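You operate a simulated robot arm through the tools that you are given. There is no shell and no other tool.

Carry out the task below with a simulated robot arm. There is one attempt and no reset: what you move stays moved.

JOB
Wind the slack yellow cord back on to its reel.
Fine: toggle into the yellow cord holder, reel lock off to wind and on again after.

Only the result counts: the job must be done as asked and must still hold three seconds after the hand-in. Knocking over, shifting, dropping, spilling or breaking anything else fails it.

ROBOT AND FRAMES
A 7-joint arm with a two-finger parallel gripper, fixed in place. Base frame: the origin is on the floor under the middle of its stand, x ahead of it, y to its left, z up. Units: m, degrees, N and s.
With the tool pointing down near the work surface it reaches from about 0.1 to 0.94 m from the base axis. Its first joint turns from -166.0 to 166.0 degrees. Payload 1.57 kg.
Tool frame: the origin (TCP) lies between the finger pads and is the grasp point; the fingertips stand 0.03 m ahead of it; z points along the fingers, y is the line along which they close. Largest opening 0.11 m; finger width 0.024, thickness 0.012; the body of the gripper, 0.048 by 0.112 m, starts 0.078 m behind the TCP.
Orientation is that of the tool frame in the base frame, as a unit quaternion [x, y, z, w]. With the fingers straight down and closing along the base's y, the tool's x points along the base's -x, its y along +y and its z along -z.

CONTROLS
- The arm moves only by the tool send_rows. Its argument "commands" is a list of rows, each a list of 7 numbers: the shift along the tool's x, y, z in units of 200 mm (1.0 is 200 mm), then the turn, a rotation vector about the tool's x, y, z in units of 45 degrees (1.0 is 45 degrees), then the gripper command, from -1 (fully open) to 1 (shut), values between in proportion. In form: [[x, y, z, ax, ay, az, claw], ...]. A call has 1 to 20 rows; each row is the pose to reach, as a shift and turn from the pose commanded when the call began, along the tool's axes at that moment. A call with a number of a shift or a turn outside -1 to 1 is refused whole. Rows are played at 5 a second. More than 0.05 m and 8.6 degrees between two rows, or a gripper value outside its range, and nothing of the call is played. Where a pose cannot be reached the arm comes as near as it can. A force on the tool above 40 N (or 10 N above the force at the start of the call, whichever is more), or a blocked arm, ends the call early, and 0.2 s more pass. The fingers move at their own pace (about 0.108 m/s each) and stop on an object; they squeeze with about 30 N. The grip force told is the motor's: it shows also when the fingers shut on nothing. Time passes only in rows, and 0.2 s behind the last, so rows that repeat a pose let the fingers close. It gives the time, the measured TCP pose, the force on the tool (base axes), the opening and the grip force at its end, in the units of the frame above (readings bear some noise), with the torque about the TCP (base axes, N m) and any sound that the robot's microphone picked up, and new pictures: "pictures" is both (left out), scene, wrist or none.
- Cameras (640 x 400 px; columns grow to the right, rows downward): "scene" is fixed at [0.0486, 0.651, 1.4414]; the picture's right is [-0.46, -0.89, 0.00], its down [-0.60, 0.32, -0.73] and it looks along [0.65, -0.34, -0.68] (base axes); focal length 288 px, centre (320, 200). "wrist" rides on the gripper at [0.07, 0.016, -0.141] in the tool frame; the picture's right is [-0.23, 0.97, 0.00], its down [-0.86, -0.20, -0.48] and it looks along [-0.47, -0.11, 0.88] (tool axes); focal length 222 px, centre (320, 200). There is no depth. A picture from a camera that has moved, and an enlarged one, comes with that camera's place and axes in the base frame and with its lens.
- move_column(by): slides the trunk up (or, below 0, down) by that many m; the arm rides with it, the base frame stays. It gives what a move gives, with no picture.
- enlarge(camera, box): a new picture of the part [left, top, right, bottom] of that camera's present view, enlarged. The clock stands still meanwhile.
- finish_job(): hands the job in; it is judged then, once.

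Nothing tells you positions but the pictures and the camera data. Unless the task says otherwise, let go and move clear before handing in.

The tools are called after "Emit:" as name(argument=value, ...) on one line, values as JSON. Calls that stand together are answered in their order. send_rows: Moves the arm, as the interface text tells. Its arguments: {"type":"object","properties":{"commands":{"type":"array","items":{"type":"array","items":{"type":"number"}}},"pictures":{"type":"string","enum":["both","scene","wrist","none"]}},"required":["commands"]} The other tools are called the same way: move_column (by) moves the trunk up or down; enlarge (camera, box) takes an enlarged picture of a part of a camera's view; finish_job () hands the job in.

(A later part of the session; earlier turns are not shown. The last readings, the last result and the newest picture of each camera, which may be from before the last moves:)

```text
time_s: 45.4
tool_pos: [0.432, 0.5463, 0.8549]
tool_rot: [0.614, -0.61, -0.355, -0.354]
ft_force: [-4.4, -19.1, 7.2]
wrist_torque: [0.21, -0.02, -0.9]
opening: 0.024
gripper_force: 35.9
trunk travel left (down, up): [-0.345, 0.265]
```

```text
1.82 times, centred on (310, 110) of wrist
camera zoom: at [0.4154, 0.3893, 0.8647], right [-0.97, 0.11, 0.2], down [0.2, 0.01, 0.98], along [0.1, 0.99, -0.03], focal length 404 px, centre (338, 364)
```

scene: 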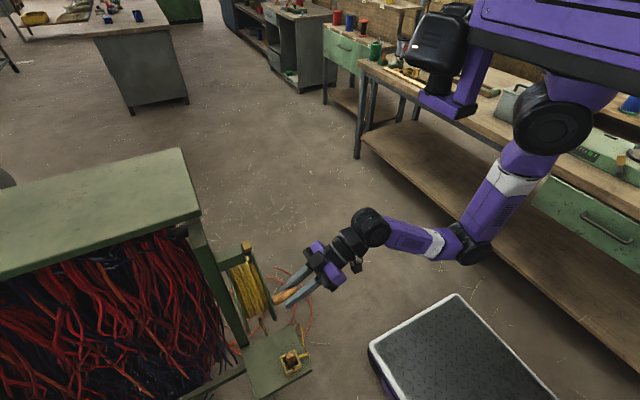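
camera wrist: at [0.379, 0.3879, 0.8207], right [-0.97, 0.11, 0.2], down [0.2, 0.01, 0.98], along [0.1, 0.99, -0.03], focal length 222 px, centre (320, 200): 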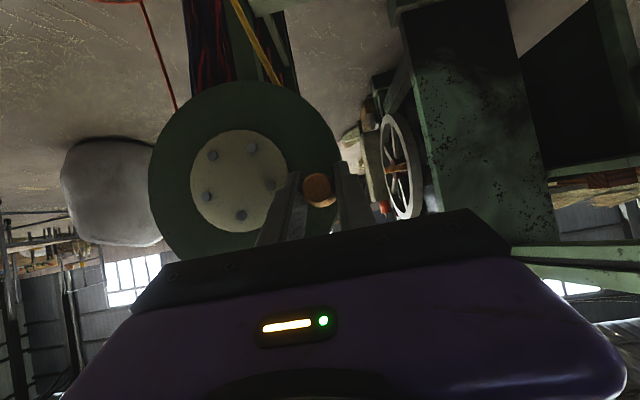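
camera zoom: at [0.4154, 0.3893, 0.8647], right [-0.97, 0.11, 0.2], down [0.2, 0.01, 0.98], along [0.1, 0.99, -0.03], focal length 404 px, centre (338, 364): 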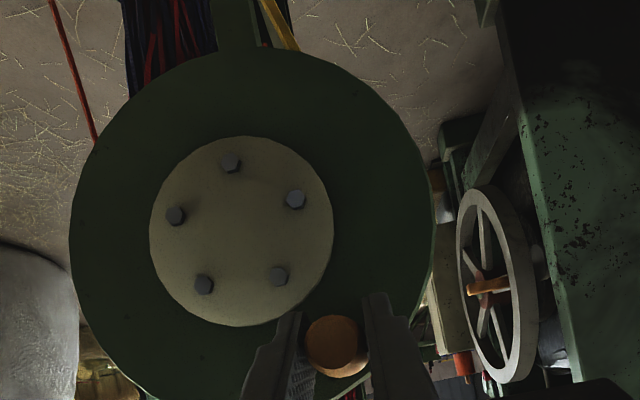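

The crank is turning smoothly with small side loads. I'll continue over the top from 60° to 120°, correcting the small axial push.

Emit:
send_rows(commands=[[-0.0129, -0.0323, -0.0116, 0, 0, 0, 1], [-0.025, -0.066, -0.0188, 0, 0, 0, 1], [-0.0345, -0.1007, -0.0245, 0, 0, 0, 1], [-0.0413, -0.1363, -0.0286, 0, 0, 0, 1], [-0.0454, -0.1724, -0.0312, 0, 0, 0, 1], [-0.0468, -0.2088, -0.0323, 0, 0, 0, 1], [-0.0454, -0.2451, -0.0317, 0, 0, 0, 1], [-0.0413, -0.2813, -0.0295, 0, 0, 0, 1], [-0.0345, -0.3168, -0.0258, 0, 0, 0, 1], [-0.025, -0.3515, -0.0205, 0, 0, 0, 1], [-0.0129, -0.3852, -0.0137, 0, 0, 0, 1], [0.0017, -0.4175, -0.0055, 0, 0, 0, 1], [0.0017, -0.4175, -0.0055, 0, 0, 0, 1]], pictures="none")

Emit:
enlarge(camera="scene", box=[220, 230, 340, 390])

Emit:
enlarge(camera="wrist", box=[180, 0, 440, 220])

```text
time_s: 48.2
tool_pos: [0.5158, 0.5462, 0.8569]
tool_rot: [0.614, -0.61, -0.354, -0.355]
ft_force: [10.6, 7.6, 20.8]
wrist_torque: [0.1, -0.03, -0.79]
opening: 0.0237
gripper_force: 35.6
trunk travel left (down, up): [-0.345, 0.265]
```

```text
2.50 times, centred on (280, 310) of scene
camera zoom: at [0.0486, 0.651, 1.4414], right [-0.46, -0.89, 0.0], down [-0.6, 0.32, -0.73], along [0.65, -0.34, -0.68], focal length 720 px, centre (420, -75)
```

zoom: 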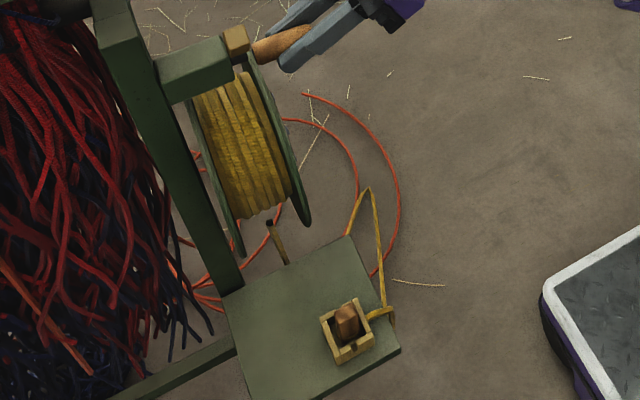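

```text
1.82 times, centred on (310, 110) of wrist
camera zoom: at [0.4994, 0.3894, 0.8655], right [-0.97, 0.11, 0.19], down [0.2, 0.01, 0.98], along [0.11, 0.99, -0.03], focal length 404 px, centre (338, 364)
```

zoom: 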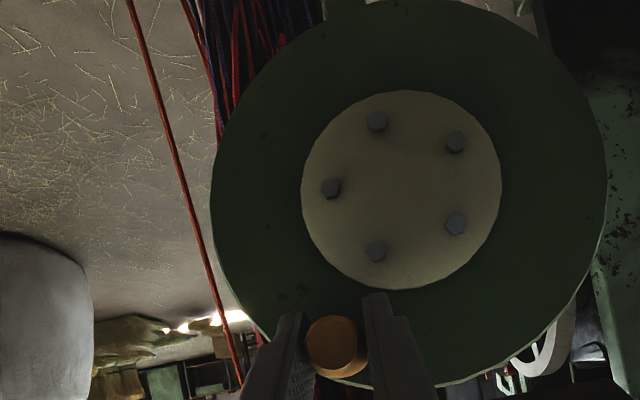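

The crank passed the top. I'm checking whether the slack loop is getting shorter, so I'll zoom on the yellow loop beside the shelf.

Emit:
enlarge(camera="scene", box=[270, 290, 340, 370])

Emit:
enlarge(camera="wrist", box=[180, 0, 640, 200])

```text
5.00 times, centred on (305, 330) of scene
camera zoom: at [0.0486, 0.651, 1.4414], right [-0.46, -0.89, 0.0], down [-0.6, 0.32, -0.73], along [0.65, -0.34, -0.68], focal length 1440 px, centre (395, -450)
```

zoom: 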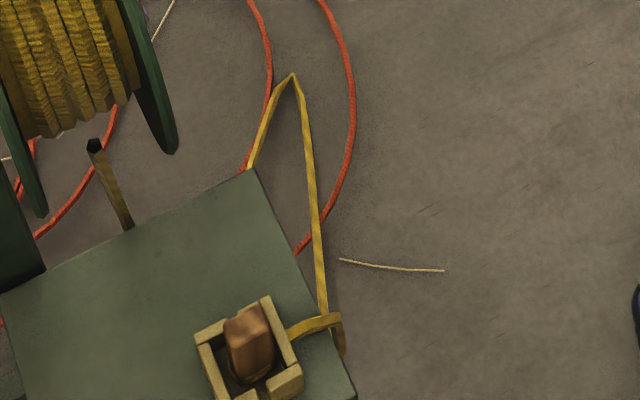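

```text
1.39 times, centred on (410, 100) of wrist
camera zoom: at [0.4994, 0.3894, 0.8655], right [-0.97, 0.11, 0.19], down [0.2, 0.01, 0.98], along [0.11, 0.99, -0.03], focal length 309 px, centre (195, 339)
```

zoom: 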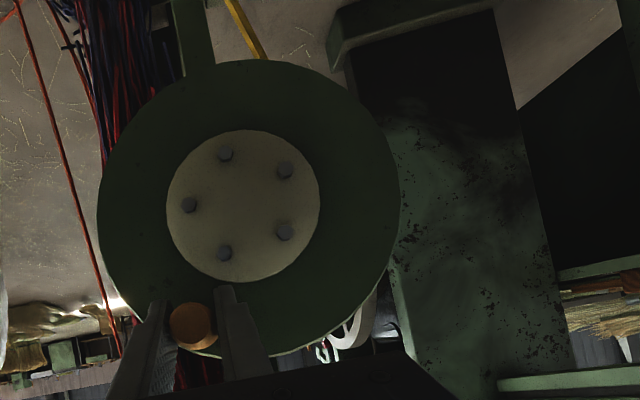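

Emit:
enlarge(camera="scene", box=[316, 298, 340, 322])

Emit:
enlarge(camera="scene", box=[320, 340, 344, 364])

```text
16.00 times, centred on (328, 310) of scene
camera zoom: at [0.0486, 0.651, 1.4414], right [-0.46, -0.89, 0.0], down [-0.6, 0.32, -0.73], along [0.65, -0.34, -0.68], focal length 4608 px, centre (192, -1560)
```

zoom: 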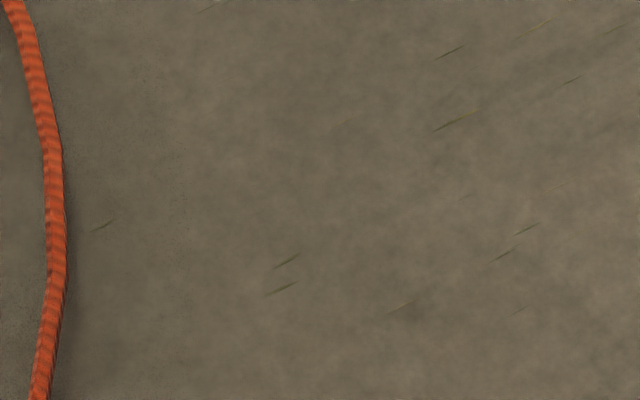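

```text
16.00 times, centred on (332, 352) of scene
camera zoom: at [0.0486, 0.651, 1.4414], right [-0.46, -0.89, 0.0], down [-0.6, 0.32, -0.73], along [0.65, -0.34, -0.68], focal length 4608 px, centre (128, -2232)
```

zoom: 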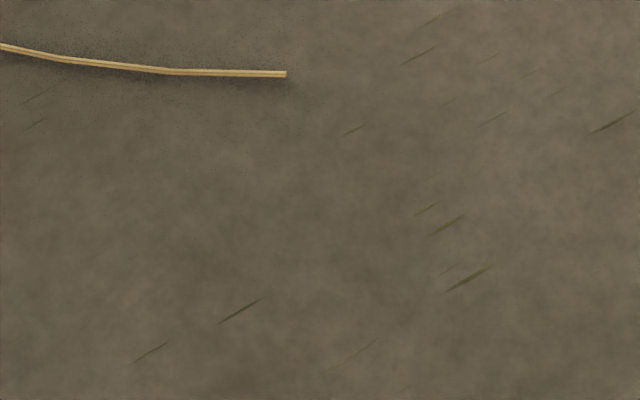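

Emit:
enlarge(camera="scene", box=[288, 296, 318, 320])

Emit:
enlarge(camera="scene", box=[290, 340, 320, 370])

```text
16.00 times, centred on (303, 308) of scene
camera zoom: at [0.0486, 0.651, 1.4414], right [-0.46, -0.89, 0.0], down [-0.6, 0.32, -0.73], along [0.65, -0.34, -0.68], focal length 4608 px, centre (592, -1528)
```

zoom: 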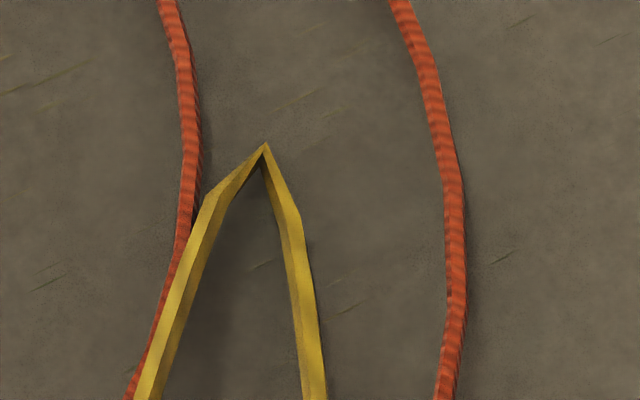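

```text
13.33 times, centred on (305, 355) of scene
camera zoom: at [0.0486, 0.651, 1.4414], right [-0.46, -0.89, 0.0], down [-0.6, 0.32, -0.73], along [0.65, -0.34, -0.68], focal length 3840 px, centre (520, -1867)
```

zoom: 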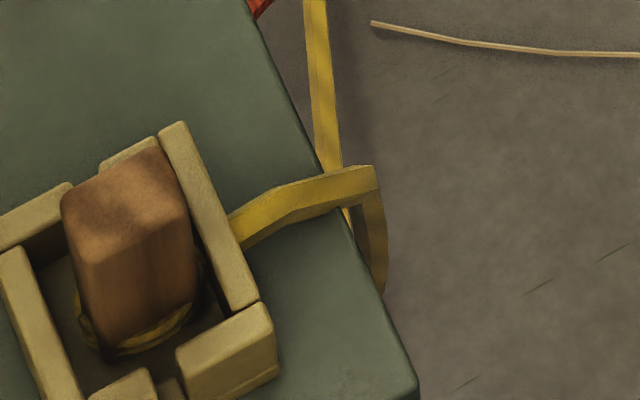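

I can't tell from this one view whether the loop on the floor is shrinking or growing. I'll let go of the handle, back off, and look from a second angle before turning further.

Emit:
send_rows(commands=[[0, 0, 0, 0, 0, 0, 0.5], [0, 0, 0, 0, 0, 0, 0.0], [0, 0, 0, 0, 0, 0, 0.0], [0, 0, -0.15, 0, 0, 0, 0.0], [0, 0, -0.3, 0, 0, 0, 0.0], [0, 0, -0.45, 0, 0, 0, 0.0], [0, 0, -0.45, 0, 0, 0, 0.0]])

Emit:
enlarge(camera="scene", box=[220, 200, 340, 390])

```text
time_s: 49.8
tool_pos: [0.5168, 0.4669, 0.9022]
tool_rot: [0.613, -0.611, -0.354, -0.354]
ft_force: [0.4, 0.4, 0.2]
wrist_torque: [0.03, -0.01, -0.01]
opening: 0.0552
gripper_force: 0.0
trunk travel left (down, up): [-0.345, 0.265]
camera wrist: at [0.5002, 0.3096, 0.9114], right [-0.97, 0.11, 0.2], down [0.2, 0.01, 0.98], along [0.1, 0.99, -0.03], focal length 222 px, centre (320, 200)
```

scene: 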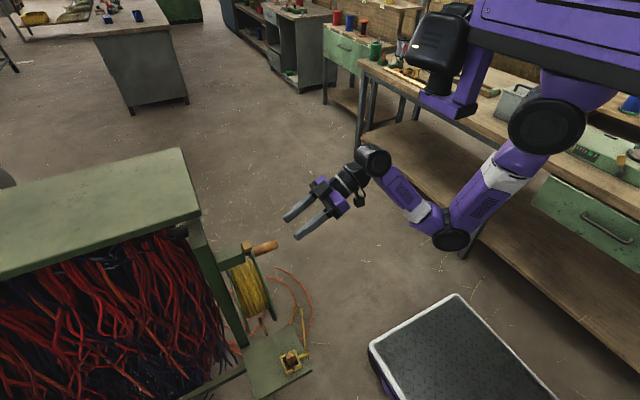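
wrist: 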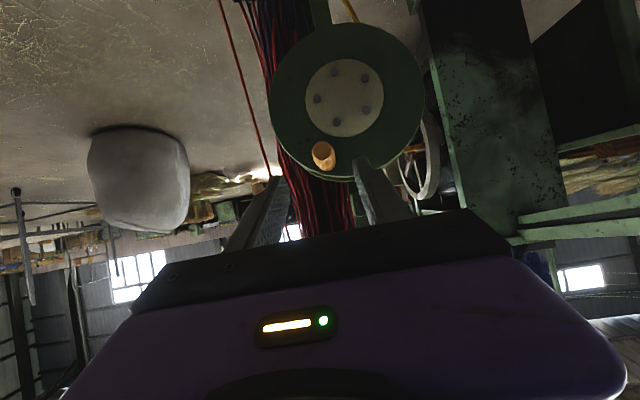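

```text
2.11 times, centred on (280, 295) of scene
camera zoom: at [0.0486, 0.651, 1.4414], right [-0.46, -0.89, 0.0], down [-0.6, 0.32, -0.73], along [0.65, -0.34, -0.68], focal length 606 px, centre (404, 0)
```

zoom: 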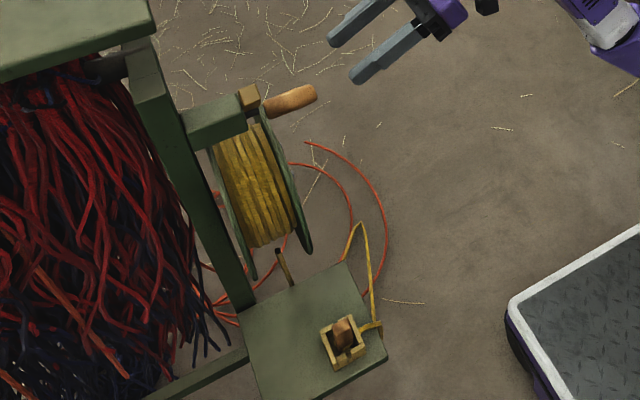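

The reel stayed put after release. I'll tilt the hand back up so the wrist camera looks down at the cord on the floor.

Emit:
send_rows(commands=[[0, 0, 0, 0, 0.167, 0, 0.0], [0, 0, 0, 0, 0.333, 0, 0.0], [0, 0, 0, 0, 0.5, 0, 0.0], [0, 0, 0, 0, 0.667, 0, 0.0], [0, 0, 0, 0, 0.833, 0, 0.0], [0, 0, 0, 0, 1, 0, 0.0], [0, 0, 0, 0, 1, 0, 0.0]])

Emit:
enlarge(camera="wrist", box=[180, 0, 440, 160])

```text
time_s: 51.4
tool_pos: [0.5167, 0.4683, 0.8987]
tool_rot: [0.703, -0.699, -0.092, -0.092]
ft_force: [0.2, 0.0, -1.1]
wrist_torque: [0.02, 0.0, -0.01]
opening: 0.0551
gripper_force: 0.1
trunk travel left (down, up): [-0.345, 0.265]
camera wrist: at [0.4997, 0.3643, 1.0175], right [-0.97, 0.22, 0.06], down [0.2, 0.7, 0.68], along [0.11, 0.68, -0.73], focal length 222 px, centre (320, 200)
```

scene: 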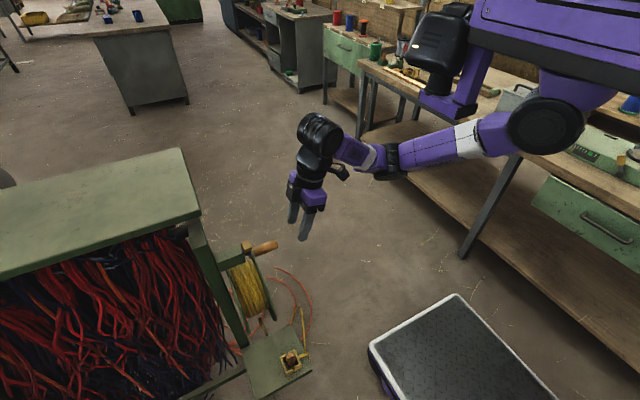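
wrist: 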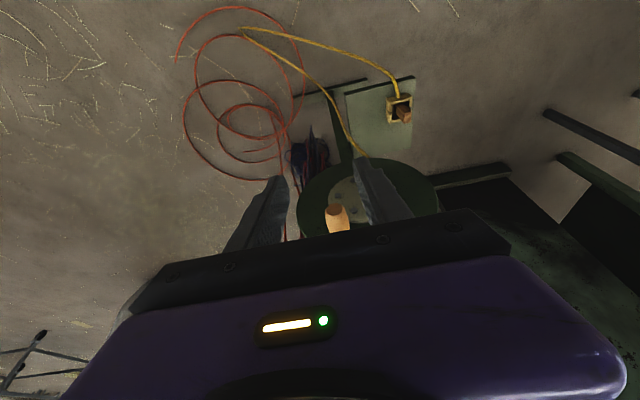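

```text
2.46 times, centred on (310, 80) of wrist
camera zoom: at [0.4997, 0.3643, 1.0175], right [-0.97, 0.22, 0.06], down [0.2, 0.7, 0.68], along [0.11, 0.68, -0.73], focal length 547 px, centre (345, 495)
```

zoom: 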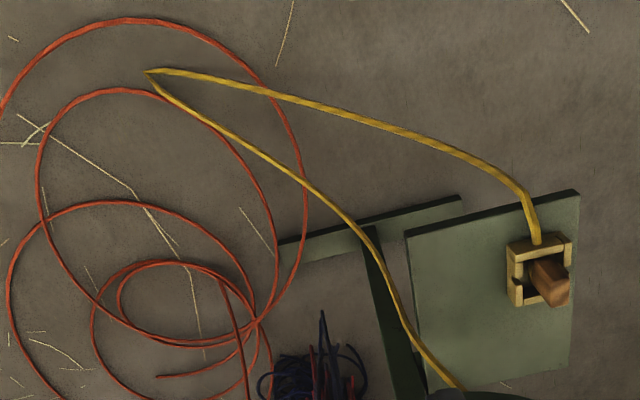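

Two views now place the loop's tip on the floor at (0.74, 0.41), further out than at the start (0.615, 0.47), so my turning paid cord out by about 10 cm. I must crank the other way: handle down from the -x side. I'll tilt back and take the handle again.

Emit:
send_rows(commands=[[0, 0, 0, 0, -0.167, 0, 0.0], [0, 0, 0, 0, -0.333, 0, 0.0], [0, 0, 0, 0, -0.5, 0, 0.0], [0, 0, 0, 0, -0.667, 0, 0.0], [0, 0, 0, 0, -0.833, 0, 0.0], [0, 0, 0, 0, -1, 0, 0.0], [0, 0, 0, 0, -1, 0, 0.0]], pictures="none")

Emit:
enlarge(camera="wrist", box=[220, 80, 420, 240])

```text
time_s: 53.0
tool_pos: [0.517, 0.4698, 0.8993]
tool_rot: [0.613, -0.61, -0.355, -0.355]
ft_force: [-0.7, -0.5, 0.2]
wrist_torque: [0.01, -0.03, 0.03]
opening: 0.0551
gripper_force: 0.1
trunk travel left (down, up): [-0.345, 0.265]
```

```text
2.50 times, centred on (320, 160) of wrist
camera zoom: at [0.5001, 0.312, 0.9091], right [-0.97, 0.11, 0.2], down [0.2, 0.01, 0.98], along [0.1, 0.99, -0.03], focal length 555 px, centre (320, 300)
```

zoom: 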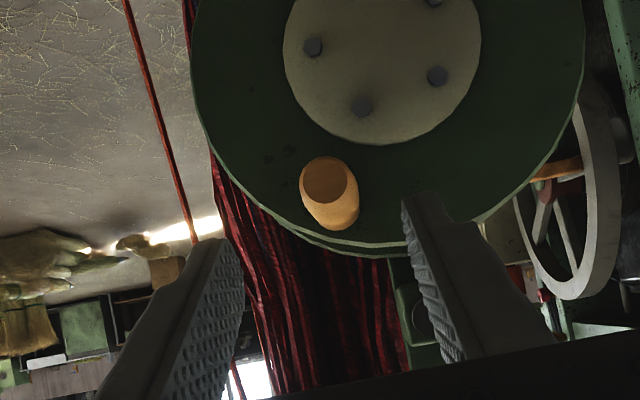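

Emit:
send_rows(commands=[[-0.004, 0.001, 0.14, 0, 0, 0, 0.0], [-0.008, 0.003, 0.29, 0, 0, 0, 0.0], [-0.013, 0.005, 0.4425, 0, 0, 0, 0.0], [-0.013, 0.005, 0.4425, 0, 0, 0, 0.5], [-0.013, 0.005, 0.4425, 0, 0, 0, 1], [-0.013, 0.005, 0.4425, 0, 0, 0, 1], [-0.013, 0.005, 0.4425, 0, 0, 0, 1]], pictures="none")

Emit:
enlarge(camera="wrist", box=[220, 80, 420, 240])

```text
time_s: 54.6
tool_pos: [0.5123, 0.5465, 0.8576]
tool_rot: [0.614, -0.611, -0.354, -0.353]
ft_force: [0.0, 2.9, -2.8]
wrist_torque: [0.06, -0.01, -1.26]
opening: 0.0238
gripper_force: 35.7
trunk travel left (down, up): [-0.345, 0.265]
```

```text
2.50 times, centred on (320, 160) of wrist
camera zoom: at [0.4973, 0.3898, 0.8671], right [-0.97, 0.11, 0.2], down [0.2, 0.01, 0.98], along [0.1, 0.99, -0.03], focal length 555 px, centre (320, 300)
```

zoom: 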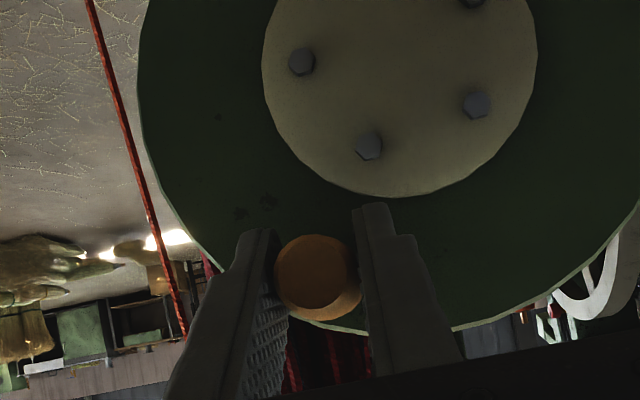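

Gripped at the handle's current position with almost no side load. Now I crank in the opposite direction, back to about the starting angle, with 10° per step.

Emit:
send_rows(commands=[[-0.0233, 0.0693, -0.0131, 0, 0, 0, 1], [-0.0358, 0.1421, -0.0199, 0, 0, 0, 1], [-0.0373, 0.2164, -0.0202, 0, 0, 0, 1], [-0.0274, 0.2898, -0.0142, 0, 0, 0, 1], [-0.0068, 0.36, -0.0018, 0, 0, 0, 1], [0.0243, 0.425, 0.0163, 0, 0, 0, 1], [0.0646, 0.4828, 0.0399, 0, 0, 0, 1], [0.1129, 0.5316, 0.0681, 0, 0, 0, 1], [0.1679, 0.5699, 0.1, 0, 0, 0, 1], [0.228, 0.5966, 0.1347, 0, 0, 0, 1], [0.2911, 0.6109, 0.1711, 0, 0, 0, 1], [0.3554, 0.6123, 0.2082, 0, 0, 0, 1], [0.3554, 0.6123, 0.2082, 0, 0, 0, 1]], pictures="none")

Emit:
enlarge(camera="scene", box=[220, 230, 340, 390])

```text
time_s: 57.4
tool_pos: [0.3905, 0.5455, 0.7726]
tool_rot: [0.615, -0.61, -0.355, -0.351]
ft_force: [-21.0, -27.4, -3.4]
wrist_torque: [-0.27, -0.03, -1.11]
opening: 0.0234
gripper_force: 35.9
trunk travel left (down, up): [-0.345, 0.265]
```

```text
2.50 times, centred on (280, 310) of scene
camera zoom: at [0.0486, 0.651, 1.4414], right [-0.46, -0.89, 0.0], down [-0.6, 0.32, -0.73], along [0.65, -0.34, -0.68], focal length 720 px, centre (420, -75)
```

zoom: 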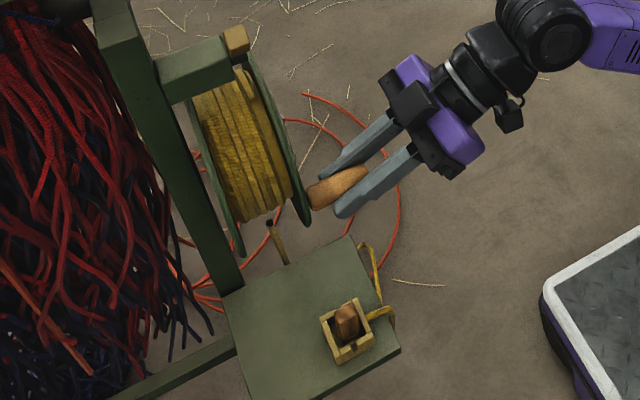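

The loop's tip is back where it started, so this direction winds the cord in. I'll continue the same way from -4° down under the reel to the +x side (-184°).

Emit:
send_rows(commands=[[0.0661, -0.0076, 0.0323, 0, 0, 0, 1], [0.127, -0.0316, 0.0673, 0, 0, 0, 1], [0.1835, -0.0675, 0.0995, 0, 0, 0, 1], [0.2336, -0.1141, 0.1282, 0, 0, 0, 1], [0.276, -0.1701, 0.1524, 0, 0, 0, 1], [0.3095, -0.2337, 0.1713, 0, 0, 0, 1], [0.3328, -0.3029, 0.1843, 0, 0, 0, 1], [0.3453, -0.3758, 0.1911, 0, 0, 0, 1], [0.3467, -0.4501, 0.1915, 0, 0, 0, 1], [0.3369, -0.5234, 0.1855, 0, 0, 0, 1], [0.3162, -0.5937, 0.1731, 0, 0, 0, 1], [0.2852, -0.6587, 0.1549, 0, 0, 0, 1], [0.2449, -0.7165, 0.1314, 0, 0, 0, 1], [0.1966, -0.7653, 0.1032, 0, 0, 0, 1], [0.1415, -0.8036, 0.0713, 0, 0, 0, 1], [0.0815, -0.8304, 0.0366, 0, 0, 0, 1], [0.0184, -0.8446, 0.0001, 0, 0, 0, 1], [-0.0459, -0.846, -0.037, 0, 0, 0, 1], [-0.0459, -0.846, -0.037, 0, 0, 0, 1]], pictures="none")

Emit:
enlarge(camera="scene", box=[220, 230, 340, 390])

```text
time_s: 61.4
tool_pos: [0.5594, 0.5456, 0.7878]
tool_rot: [0.614, -0.611, -0.354, -0.353]
ft_force: [-8.4, 5.6, -1.0]
wrist_torque: [-0.56, 0.02, -1.29]
opening: 0.0232
gripper_force: 35.6
trunk travel left (down, up): [-0.345, 0.265]
```

```text
2.50 times, centred on (280, 310) of scene
camera zoom: at [0.0486, 0.651, 1.4414], right [-0.46, -0.89, 0.0], down [-0.6, 0.32, -0.73], along [0.65, -0.34, -0.68], focal length 720 px, centre (420, -75)
```

zoom: 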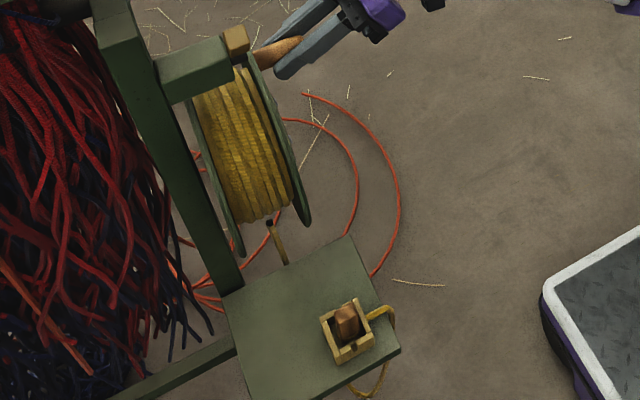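

The loop has pulled in a lot and side loads are small. I'll zoom in on what slack remains.

Emit:
enlarge(camera="scene", box=[270, 320, 350, 400])

Emit:
enlarge(camera="wrist", box=[200, 0, 640, 250])

```text
5.00 times, centred on (310, 360) of scene
camera zoom: at [0.0486, 0.651, 1.4414], right [-0.46, -0.89, 0.0], down [-0.6, 0.32, -0.73], along [0.65, -0.34, -0.68], focal length 1440 px, centre (370, -600)
```

zoom: 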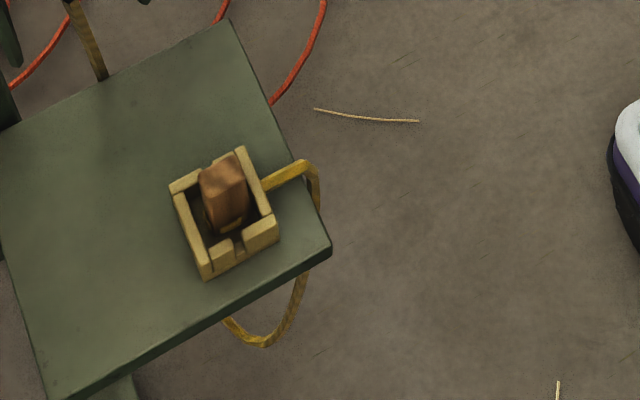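

```text
1.45 times, centred on (420, 125) of wrist
camera zoom: at [0.5436, 0.3888, 0.7983], right [-0.97, 0.11, 0.2], down [0.2, 0.01, 0.98], along [0.1, 0.99, -0.03], focal length 323 px, centre (174, 309)
```

zoom: 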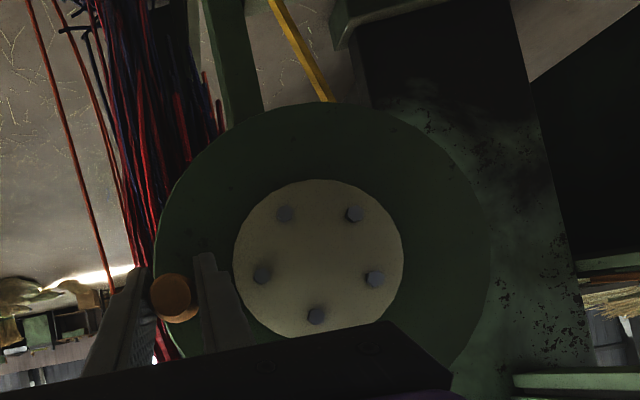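

The slack is now a free-hanging loop under the shelf edge with its bottom at z≈0.2, much shorter than before. I'll go on in a smaller chunk of 60° and check again.

Emit:
send_rows(commands=[[-0.0636, 0.0135, -0.0366, 0, 0, 0, 1], [-0.1245, 0.0376, -0.0716, 0, 0, 0, 1], [-0.181, 0.0735, -0.1038, 0, 0, 0, 1], [-0.2311, 0.1201, -0.1325, 0, 0, 0, 1], [-0.2735, 0.1761, -0.1567, 0, 0, 0, 1], [-0.307, 0.2397, -0.1756, 0, 0, 0, 1], [-0.307, 0.2397, -0.1756, 0, 0, 0, 1]], pictures="none")

Emit:
enlarge(camera="scene", box=[230, 300, 350, 400])

Emit:
enlarge(camera="wrist", box=[200, 0, 640, 250])

```text
time_s: 63.0
tool_pos: [0.5112, 0.546, 0.8571]
tool_rot: [0.614, -0.61, -0.355, -0.354]
ft_force: [-3.5, 19.5, -8.1]
wrist_torque: [-0.37, 0.04, -1.22]
opening: 0.0228
gripper_force: 35.3
trunk travel left (down, up): [-0.345, 0.265]
```

```text
4.00 times, centred on (290, 350) of scene
camera zoom: at [0.0486, 0.651, 1.4414], right [-0.46, -0.89, 0.0], down [-0.6, 0.32, -0.73], along [0.65, -0.34, -0.68], focal length 1152 px, centre (440, -400)
```

zoom: 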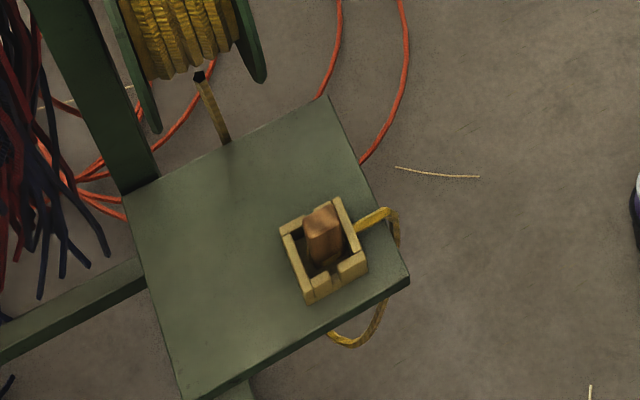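

```text
1.45 times, centred on (420, 125) of wrist
camera zoom: at [0.4965, 0.3887, 0.8667], right [-0.97, 0.11, 0.2], down [0.2, 0.01, 0.98], along [0.1, 0.99, -0.03], focal length 323 px, centre (174, 309)
```

zoom: 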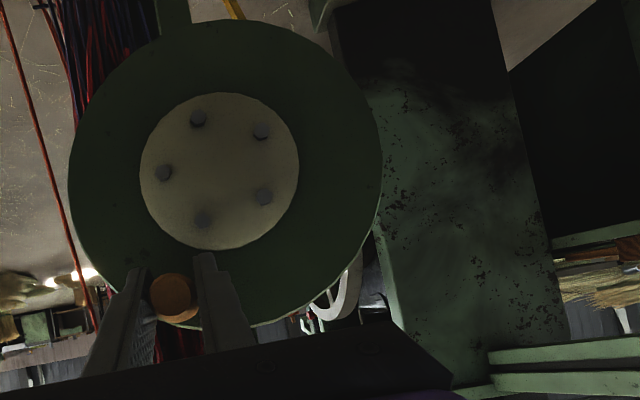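

The loop is shrinking slowly and steadily. I'll do another half turn over the top and down the -x side.

Emit:
send_rows(commands=[[-0.025, 0.0693, -0.0101, 0, 0, 0, 1], [-0.0375, 0.1421, -0.0169, 0, 0, 0, 1], [-0.039, 0.2164, -0.0172, 0, 0, 0, 1], [-0.0291, 0.2898, -0.0112, 0, 0, 0, 1], [-0.0085, 0.36, 0.0012, 0, 0, 0, 1], [0.0226, 0.425, 0.0193, 0, 0, 0, 1], [0.0629, 0.4828, 0.0429, 0, 0, 0, 1], [0.1112, 0.5316, 0.0711, 0, 0, 0, 1], [0.1662, 0.5699, 0.103, 0, 0, 0, 1], [0.2263, 0.5966, 0.1377, 0, 0, 0, 1], [0.2894, 0.6109, 0.1741, 0, 0, 0, 1], [0.3537, 0.6123, 0.2112, 0, 0, 0, 1], [0.4173, 0.6008, 0.2478, 0, 0, 0, 1], [0.4782, 0.5767, 0.2827, 0, 0, 0, 1], [0.5347, 0.5408, 0.3151, 0, 0, 0, 1], [0.5848, 0.4942, 0.3437, 0, 0, 0, 1], [0.6272, 0.4382, 0.3678, 0, 0, 0, 1], [0.6607, 0.3746, 0.3867, 0, 0, 0, 1], [0.6607, 0.3746, 0.3867, 0, 0, 0, 1]], pictures="none")

Emit:
enlarge(camera="scene", box=[230, 300, 350, 400])

Emit:
enlarge(camera="wrist", box=[200, 0, 440, 200])

```text
time_s: 67.0
tool_pos: [0.4394, 0.5465, 0.7042]
tool_rot: [0.615, -0.611, -0.353, -0.352]
ft_force: [-0.4, -23.1, -2.4]
wrist_torque: [-0.58, 0.02, -0.88]
opening: 0.0232
gripper_force: 35.4
trunk travel left (down, up): [-0.345, 0.265]
```

```text
4.00 times, centred on (290, 350) of scene
camera zoom: at [0.0486, 0.651, 1.4414], right [-0.46, -0.89, 0.0], down [-0.6, 0.32, -0.73], along [0.65, -0.34, -0.68], focal length 1152 px, centre (440, -400)
```

zoom: 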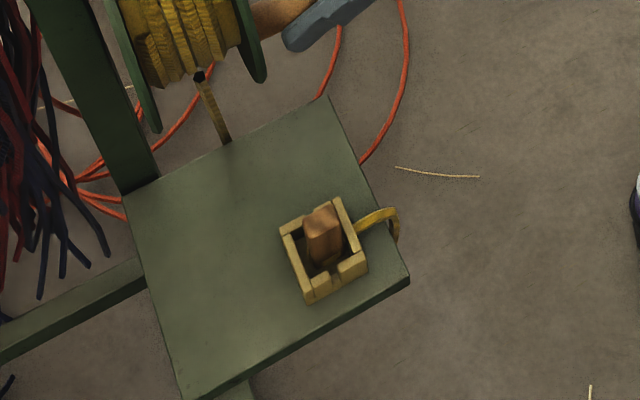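

```text
2.00 times, centred on (320, 100) of wrist
camera zoom: at [0.4237, 0.3884, 0.7136], right [-0.97, 0.11, 0.2], down [0.2, 0.02, 0.98], along [0.11, 0.99, -0.04], focal length 444 px, centre (320, 400)
```

zoom: 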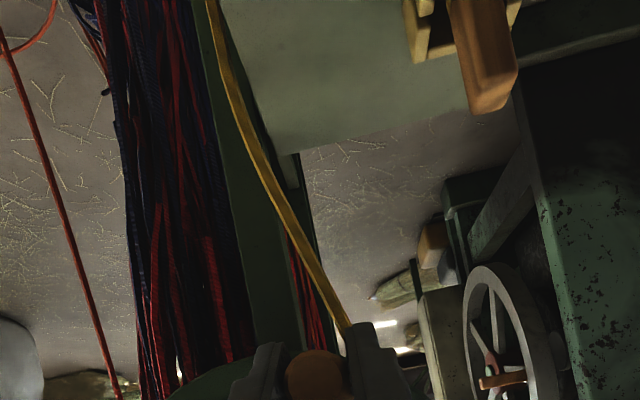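

Half a turn more and the loop bottom is now hidden behind the shelf, so there is still slack but less of it. I'll do another half turn, under and up the +x side, then check.

Emit:
send_rows(commands=[[0.0255, -0.0693, 0.0092, 0, 0, 0, 1], [0.038, -0.1421, 0.016, 0, 0, 0, 1], [0.0395, -0.2164, 0.0163, 0, 0, 0, 1], [0.0296, -0.2898, 0.0103, 0, 0, 0, 1], [0.009, -0.36, -0.0021, 0, 0, 0, 1], [-0.0221, -0.425, -0.0202, 0, 0, 0, 1], [-0.0624, -0.4828, -0.0438, 0, 0, 0, 1], [-0.1107, -0.5316, -0.072, 0, 0, 0, 1], [-0.1657, -0.5699, -0.1039, 0, 0, 0, 1], [-0.2258, -0.5966, -0.1386, 0, 0, 0, 1], [-0.2889, -0.6109, -0.175, 0, 0, 0, 1], [-0.3532, -0.6123, -0.2121, 0, 0, 0, 1], [-0.4168, -0.6008, -0.2487, 0, 0, 0, 1], [-0.4777, -0.5767, -0.2836, 0, 0, 0, 1], [-0.5342, -0.5408, -0.316, 0, 0, 0, 1], [-0.5843, -0.4942, -0.3446, 0, 0, 0, 1], [-0.6267, -0.4382, -0.3687, 0, 0, 0, 1], [-0.6602, -0.3746, -0.3876, 0, 0, 0, 1], [-0.6602, -0.3746, -0.3876, 0, 0, 0, 1]], pictures="none")

Emit:
enlarge(camera="scene", box=[230, 300, 350, 400])

Emit:
enlarge(camera="scene", box=[290, 330, 320, 360])

```text
time_s: 71.0
tool_pos: [0.5132, 0.5464, 0.8562]
tool_rot: [0.614, -0.611, -0.353, -0.353]
ft_force: [-6.2, 24.0, -13.9]
wrist_torque: [-0.08, -0.02, -1.3]
opening: 0.023
gripper_force: 35.5
trunk travel left (down, up): [-0.345, 0.265]
```

```text
4.00 times, centred on (290, 350) of scene
camera zoom: at [0.0486, 0.651, 1.4414], right [-0.46, -0.89, 0.0], down [-0.6, 0.32, -0.73], along [0.65, -0.34, -0.68], focal length 1152 px, centre (440, -400)
```

zoom: 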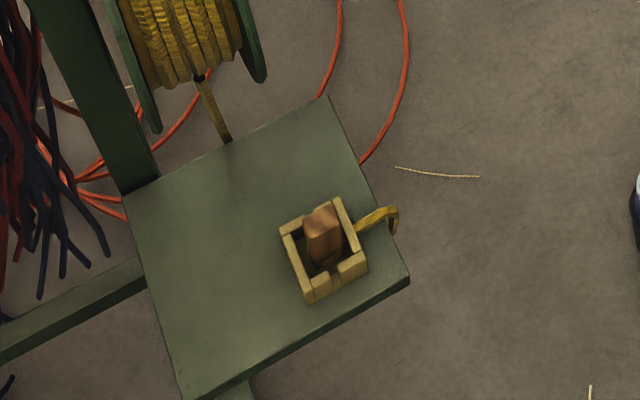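

```text
13.33 times, centred on (305, 345) of scene
camera zoom: at [0.0486, 0.651, 1.4414], right [-0.46, -0.89, 0.0], down [-0.6, 0.32, -0.73], along [0.65, -0.34, -0.68], focal length 3840 px, centre (520, -1733)
```

zoom: 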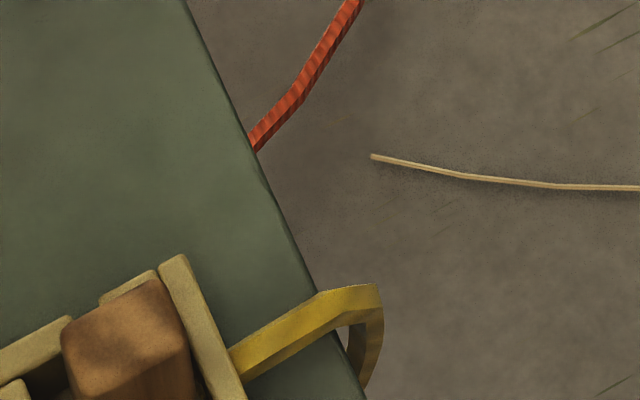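

There's still a hanging loop over the front edge. To measure what slack is left, I'll let go, back off, and lower the hand to look under the shelf.

Emit:
send_rows(commands=[[0, 0, 0, 0, 0, 0, 0.5], [0, 0, 0, 0, 0, 0, 0.0], [0, 0, 0, 0, 0, 0, 0.0], [0, 0, -0.15, 0, 0, 0, 0.0], [0, 0, -0.3, 0, 0, 0, 0.0], [0, 0, -0.45, 0, 0.15, 0, 0.0], [0, 0, -0.45, 0, 0.3, 0, 0.0], [0, 0, -0.45, 0, 0.3, 0, 0.0]], pictures="none")

Emit:
move_column(by=-0.3)

Emit:
enlarge(camera="wrist", box=[0, 0, 640, 400])

Emit:
enlarge(camera="wrist", box=[300, 0, 500, 150])

```text
time_s: 72.8
tool_pos: [0.5118, 0.469, 0.9022]
tool_rot: [0.652, -0.647, -0.28, -0.279]
ft_force: [-0.3, 0.3, -0.6]
wrist_torque: [-0.03, -0.02, 0.01]
opening: 0.055
gripper_force: 0.0
trunk travel left (down, up): [-0.345, 0.265]
```

```text
time_s: 75.8
tool_pos: [0.5115, 0.4686, 0.6018]
tool_rot: [0.652, -0.648, -0.28, -0.279]
ft_force: [-0.2, -0.5, -0.5]
wrist_torque: [0.0, 0.0, 0.03]
opening: 0.055
gripper_force: 0.0
trunk travel left (down, up): [-0.045, 0.565]
```

```text
1.00 times, centred on (320, 200) of wrist (not enlarged: the box is as wide or as high as the picture)
camera zoom: at [0.4963, 0.3184, 0.6488], right [-0.97, 0.15, 0.16], down [0.2, 0.24, 0.95], along [0.1, 0.96, -0.27], focal length 222 px, centre (320, 200)
```

zoom: 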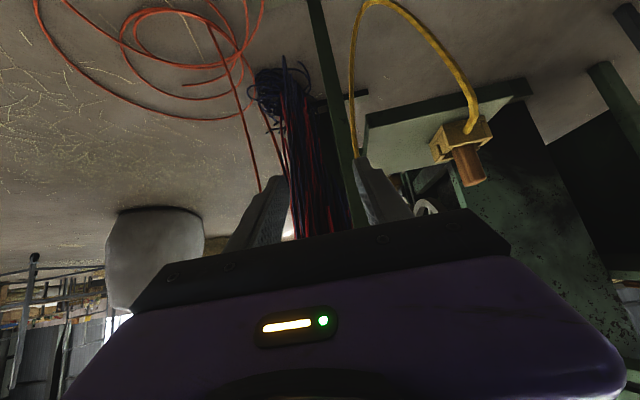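

```text
2.67 times, centred on (400, 75) of wrist
camera zoom: at [0.4963, 0.3184, 0.6488], right [-0.97, 0.15, 0.16], down [0.2, 0.24, 0.95], along [0.1, 0.96, -0.27], focal length 592 px, centre (107, 533)
```

zoom: 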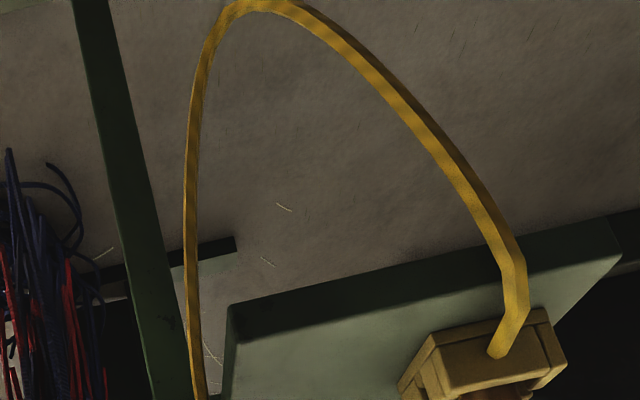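

From here I see the remaining slack: a loop hanging from the front edge down to z≈0.32 and up to the reel, roughly 0.5 m of slack left (about 1.1 turns). I'll go back up and re-take the handle.

Emit:
move_column(by=0.3)

Emit:
send_rows(commands=[[0, 0, 0, 0, -0.15, 0, 0.0], [0, 0, 0, 0, -0.3, 0, 0.0], [0, 0, 0, 0, -0.3, 0, 0.0]], pictures="none")

Emit:
enlarge(camera="wrist", box=[220, 80, 420, 240])

```text
time_s: 78.8
tool_pos: [0.5136, 0.4692, 0.9029]
tool_rot: [0.652, -0.647, -0.28, -0.278]
ft_force: [0.2, -0.4, 0.5]
wrist_torque: [0.01, -0.01, 0.0]
opening: 0.0551
gripper_force: 0.1
trunk travel left (down, up): [-0.345, 0.265]
```

```text
time_s: 79.6
tool_pos: [0.5126, 0.4702, 0.9023]
tool_rot: [0.614, -0.61, -0.355, -0.354]
ft_force: [0.4, -0.2, 0.7]
wrist_torque: [-0.01, 0.03, 0.0]
opening: 0.055
gripper_force: 0.1
trunk travel left (down, up): [-0.345, 0.265]
```

```text
2.50 times, centred on (320, 160) of wrist
camera zoom: at [0.4959, 0.3121, 0.912], right [-0.97, 0.11, 0.2], down [0.2, 0.01, 0.98], along [0.1, 0.99, -0.03], focal length 555 px, centre (320, 300)
```

zoom: 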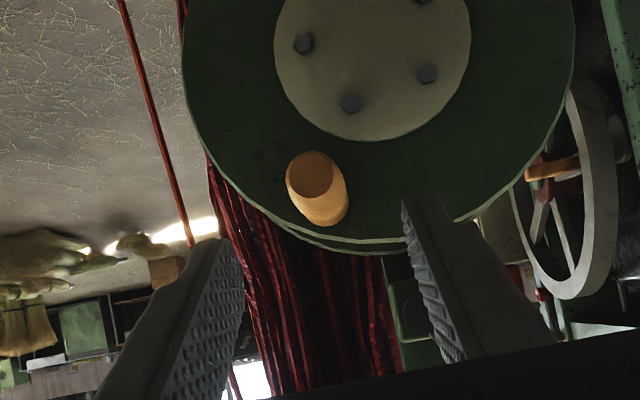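

Emit:
send_rows(commands=[[0, 0, 0.14, 0, 0, 0, 0.0], [0, 0, 0.29, 0, 0, 0, 0.0], [0, 0, 0.44, 0, 0, 0, 0.0], [0, 0, 0.44, 0, 0, 0, 0.5], [0, 0, 0.44, 0, 0, 0, 1], [0, 0, 0.44, 0, 0, 0, 1], [0, 0, 0.44, 0, 0, 0, 1]], pictures="none")

```text
time_s: 81.2
tool_pos: [0.5115, 0.5436, 0.8598]
tool_rot: [0.614, -0.61, -0.355, -0.354]
ft_force: [-0.7, 2.6, -2.3]
wrist_torque: [0.69, 0.03, -1.18]
opening: 0.0238
gripper_force: 36.0
trunk travel left (down, up): [-0.345, 0.265]
```

Gripped again. Another half turn down the -x side.

Emit:
send_rows(commands=[[-0.0233, 0.0693, -0.0131, 0, 0, 0, 1], [-0.0358, 0.1421, -0.0199, 0, 0, 0, 1], [-0.0373, 0.2164, -0.0202, 0, 0, 0, 1], [-0.0274, 0.2898, -0.0142, 0, 0, 0, 1], [-0.0068, 0.36, -0.0018, 0, 0, 0, 1], [0.0243, 0.425, 0.0163, 0, 0, 0, 1], [0.0646, 0.4828, 0.0399, 0, 0, 0, 1], [0.1129, 0.5316, 0.0681, 0, 0, 0, 1], [0.1679, 0.5699, 0.1, 0, 0, 0, 1], [0.228, 0.5966, 0.1347, 0, 0, 0, 1], [0.2911, 0.6109, 0.1711, 0, 0, 0, 1], [0.3554, 0.6123, 0.2082, 0, 0, 0, 1], [0.419, 0.6008, 0.2448, 0, 0, 0, 1], [0.4799, 0.5767, 0.2797, 0, 0, 0, 1], [0.5364, 0.5408, 0.3121, 0, 0, 0, 1], [0.5865, 0.4942, 0.3407, 0, 0, 0, 1], [0.6289, 0.4382, 0.3648, 0, 0, 0, 1], [0.6624, 0.3746, 0.3837, 0, 0, 0, 1], [0.6624, 0.3746, 0.3837, 0, 0, 0, 1]], pictures="none")

Emit:
enlarge(camera="scene", box=[230, 300, 350, 400])

Emit:
enlarge(camera="wrist", box=[200, 0, 480, 200])

```text
time_s: 85.2
tool_pos: [0.4369, 0.5463, 0.707]
tool_rot: [0.614, -0.61, -0.355, -0.354]
ft_force: [2.2, 19.1, 5.7]
wrist_torque: [0.36, -0.02, -1.37]
opening: 0.0239
gripper_force: 36.4
trunk travel left (down, up): [-0.345, 0.265]
```

```text
4.00 times, centred on (290, 350) of scene
camera zoom: at [0.0486, 0.651, 1.4414], right [-0.46, -0.89, 0.0], down [-0.6, 0.32, -0.73], along [0.65, -0.34, -0.68], focal length 1152 px, centre (440, -400)
```

zoom: 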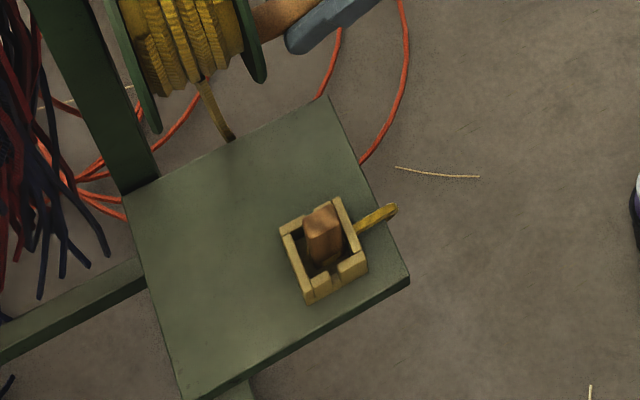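

```text
2.00 times, centred on (340, 100) of wrist
camera zoom: at [0.4205, 0.3884, 0.7163], right [-0.97, 0.11, 0.2], down [0.2, 0.01, 0.98], along [0.1, 0.99, -0.03], focal length 444 px, centre (280, 400)
```

zoom: 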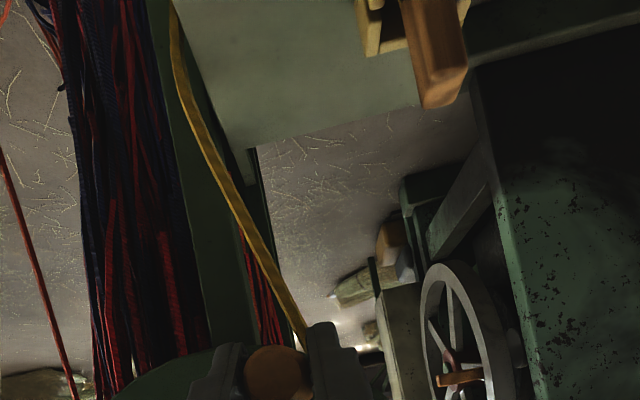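

The loop over the edge is shorter again; I estimate 0.25–0.3 m left. I'll go in smaller steps now, watching crank force and cord: next 60°.

Emit:
send_rows(commands=[[0.0216, -0.0693, 0.0161, 0, 0, 0, 1], [0.0341, -0.1421, 0.0229, 0, 0, 0, 1], [0.0356, -0.2164, 0.0232, 0, 0, 0, 1], [0.0257, -0.2898, 0.0172, 0, 0, 0, 1], [0.0051, -0.36, 0.0048, 0, 0, 0, 1], [-0.026, -0.425, -0.0133, 0, 0, 0, 1], [-0.026, -0.425, -0.0133, 0, 0, 0, 1]], pictures="none")

Emit:
enlarge(camera="scene", box=[230, 300, 350, 400])

Emit:
enlarge(camera="wrist", box=[200, 0, 520, 200])

```text
time_s: 86.8
tool_pos: [0.5228, 0.5464, 0.7117]
tool_rot: [0.613, -0.611, -0.354, -0.353]
ft_force: [-4.7, -26.3, 5.1]
wrist_torque: [-0.01, 0.0, -1.31]
opening: 0.0233
gripper_force: 35.6
trunk travel left (down, up): [-0.345, 0.265]
```

```text
4.00 times, centred on (290, 350) of scene
camera zoom: at [0.0486, 0.651, 1.4414], right [-0.46, -0.89, 0.0], down [-0.6, 0.32, -0.73], along [0.65, -0.34, -0.68], focal length 1152 px, centre (440, -400)
```

zoom: 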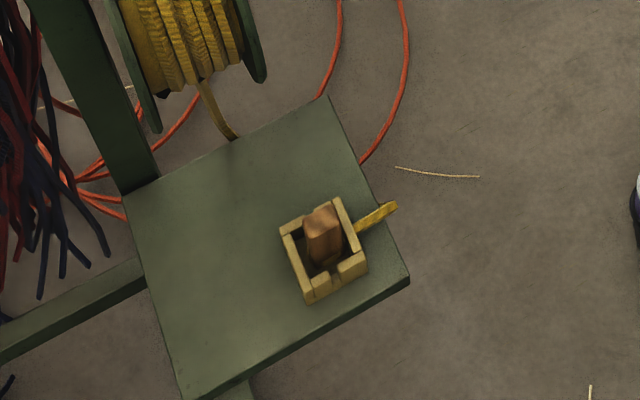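

```text
2.00 times, centred on (360, 100) of wrist
camera zoom: at [0.5074, 0.3891, 0.7217], right [-0.97, 0.11, 0.2], down [0.2, 0.01, 0.98], along [0.11, 0.99, -0.04], focal length 444 px, centre (240, 400)
```

zoom: 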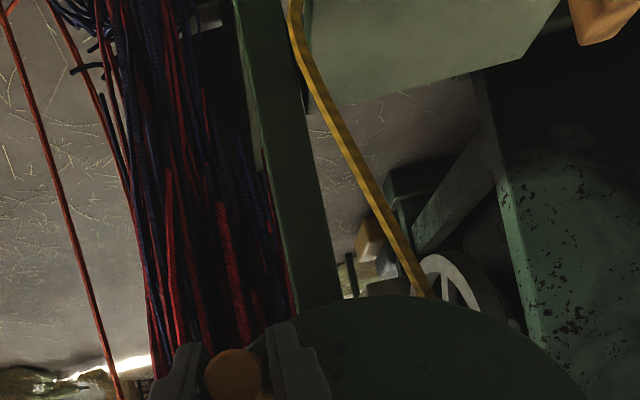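

The cord now bends around the shelf's +x edge, so it's close to tight there. No resistance yet at the crank. I'll go another 30° carefully.

Emit:
send_rows(commands=[[-0.0378, -0.0578, -0.0278, 0, 0, 0, 1], [-0.0862, -0.1066, -0.056, 0, 0, 0, 1], [-0.1412, -0.1449, -0.0879, 0, 0, 0, 1], [-0.1412, -0.1449, -0.0879, 0, 0, 0, 1]], pictures="none")

Emit:
enlarge(camera="scene", box=[230, 300, 350, 400])

Emit:
enlarge(camera="wrist", box=[200, 0, 520, 200])

```text
time_s: 87.8
tool_pos: [0.5522, 0.5457, 0.7463]
tool_rot: [0.614, -0.61, -0.355, -0.354]
ft_force: [9.4, 23.3, -3.2]
wrist_torque: [0.66, -0.01, -1.2]
opening: 0.0233
gripper_force: 35.6
trunk travel left (down, up): [-0.345, 0.265]
```

```text
4.00 times, centred on (290, 350) of scene
camera zoom: at [0.0486, 0.651, 1.4414], right [-0.46, -0.89, 0.0], down [-0.6, 0.32, -0.73], along [0.65, -0.34, -0.68], focal length 1152 px, centre (440, -400)
```

zoom: 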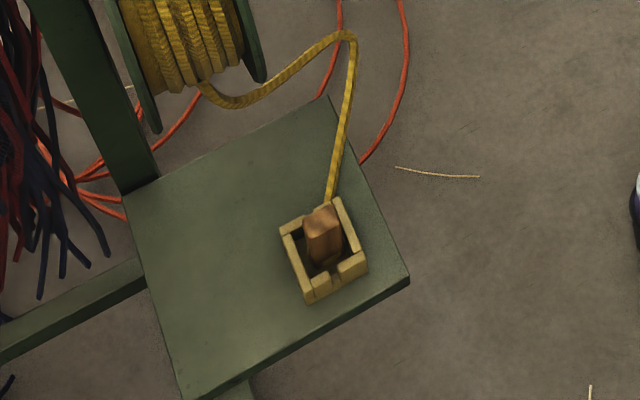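

```text
2.00 times, centred on (360, 100) of wrist
camera zoom: at [0.5363, 0.3883, 0.7563], right [-0.97, 0.11, 0.2], down [0.2, 0.01, 0.98], along [0.1, 0.99, -0.03], focal length 444 px, centre (240, 400)
```

zoom: 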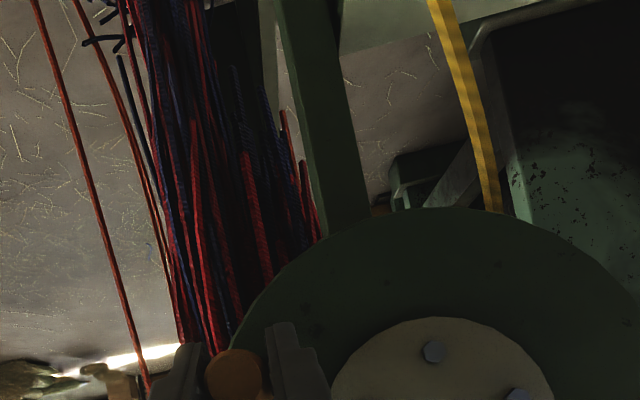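

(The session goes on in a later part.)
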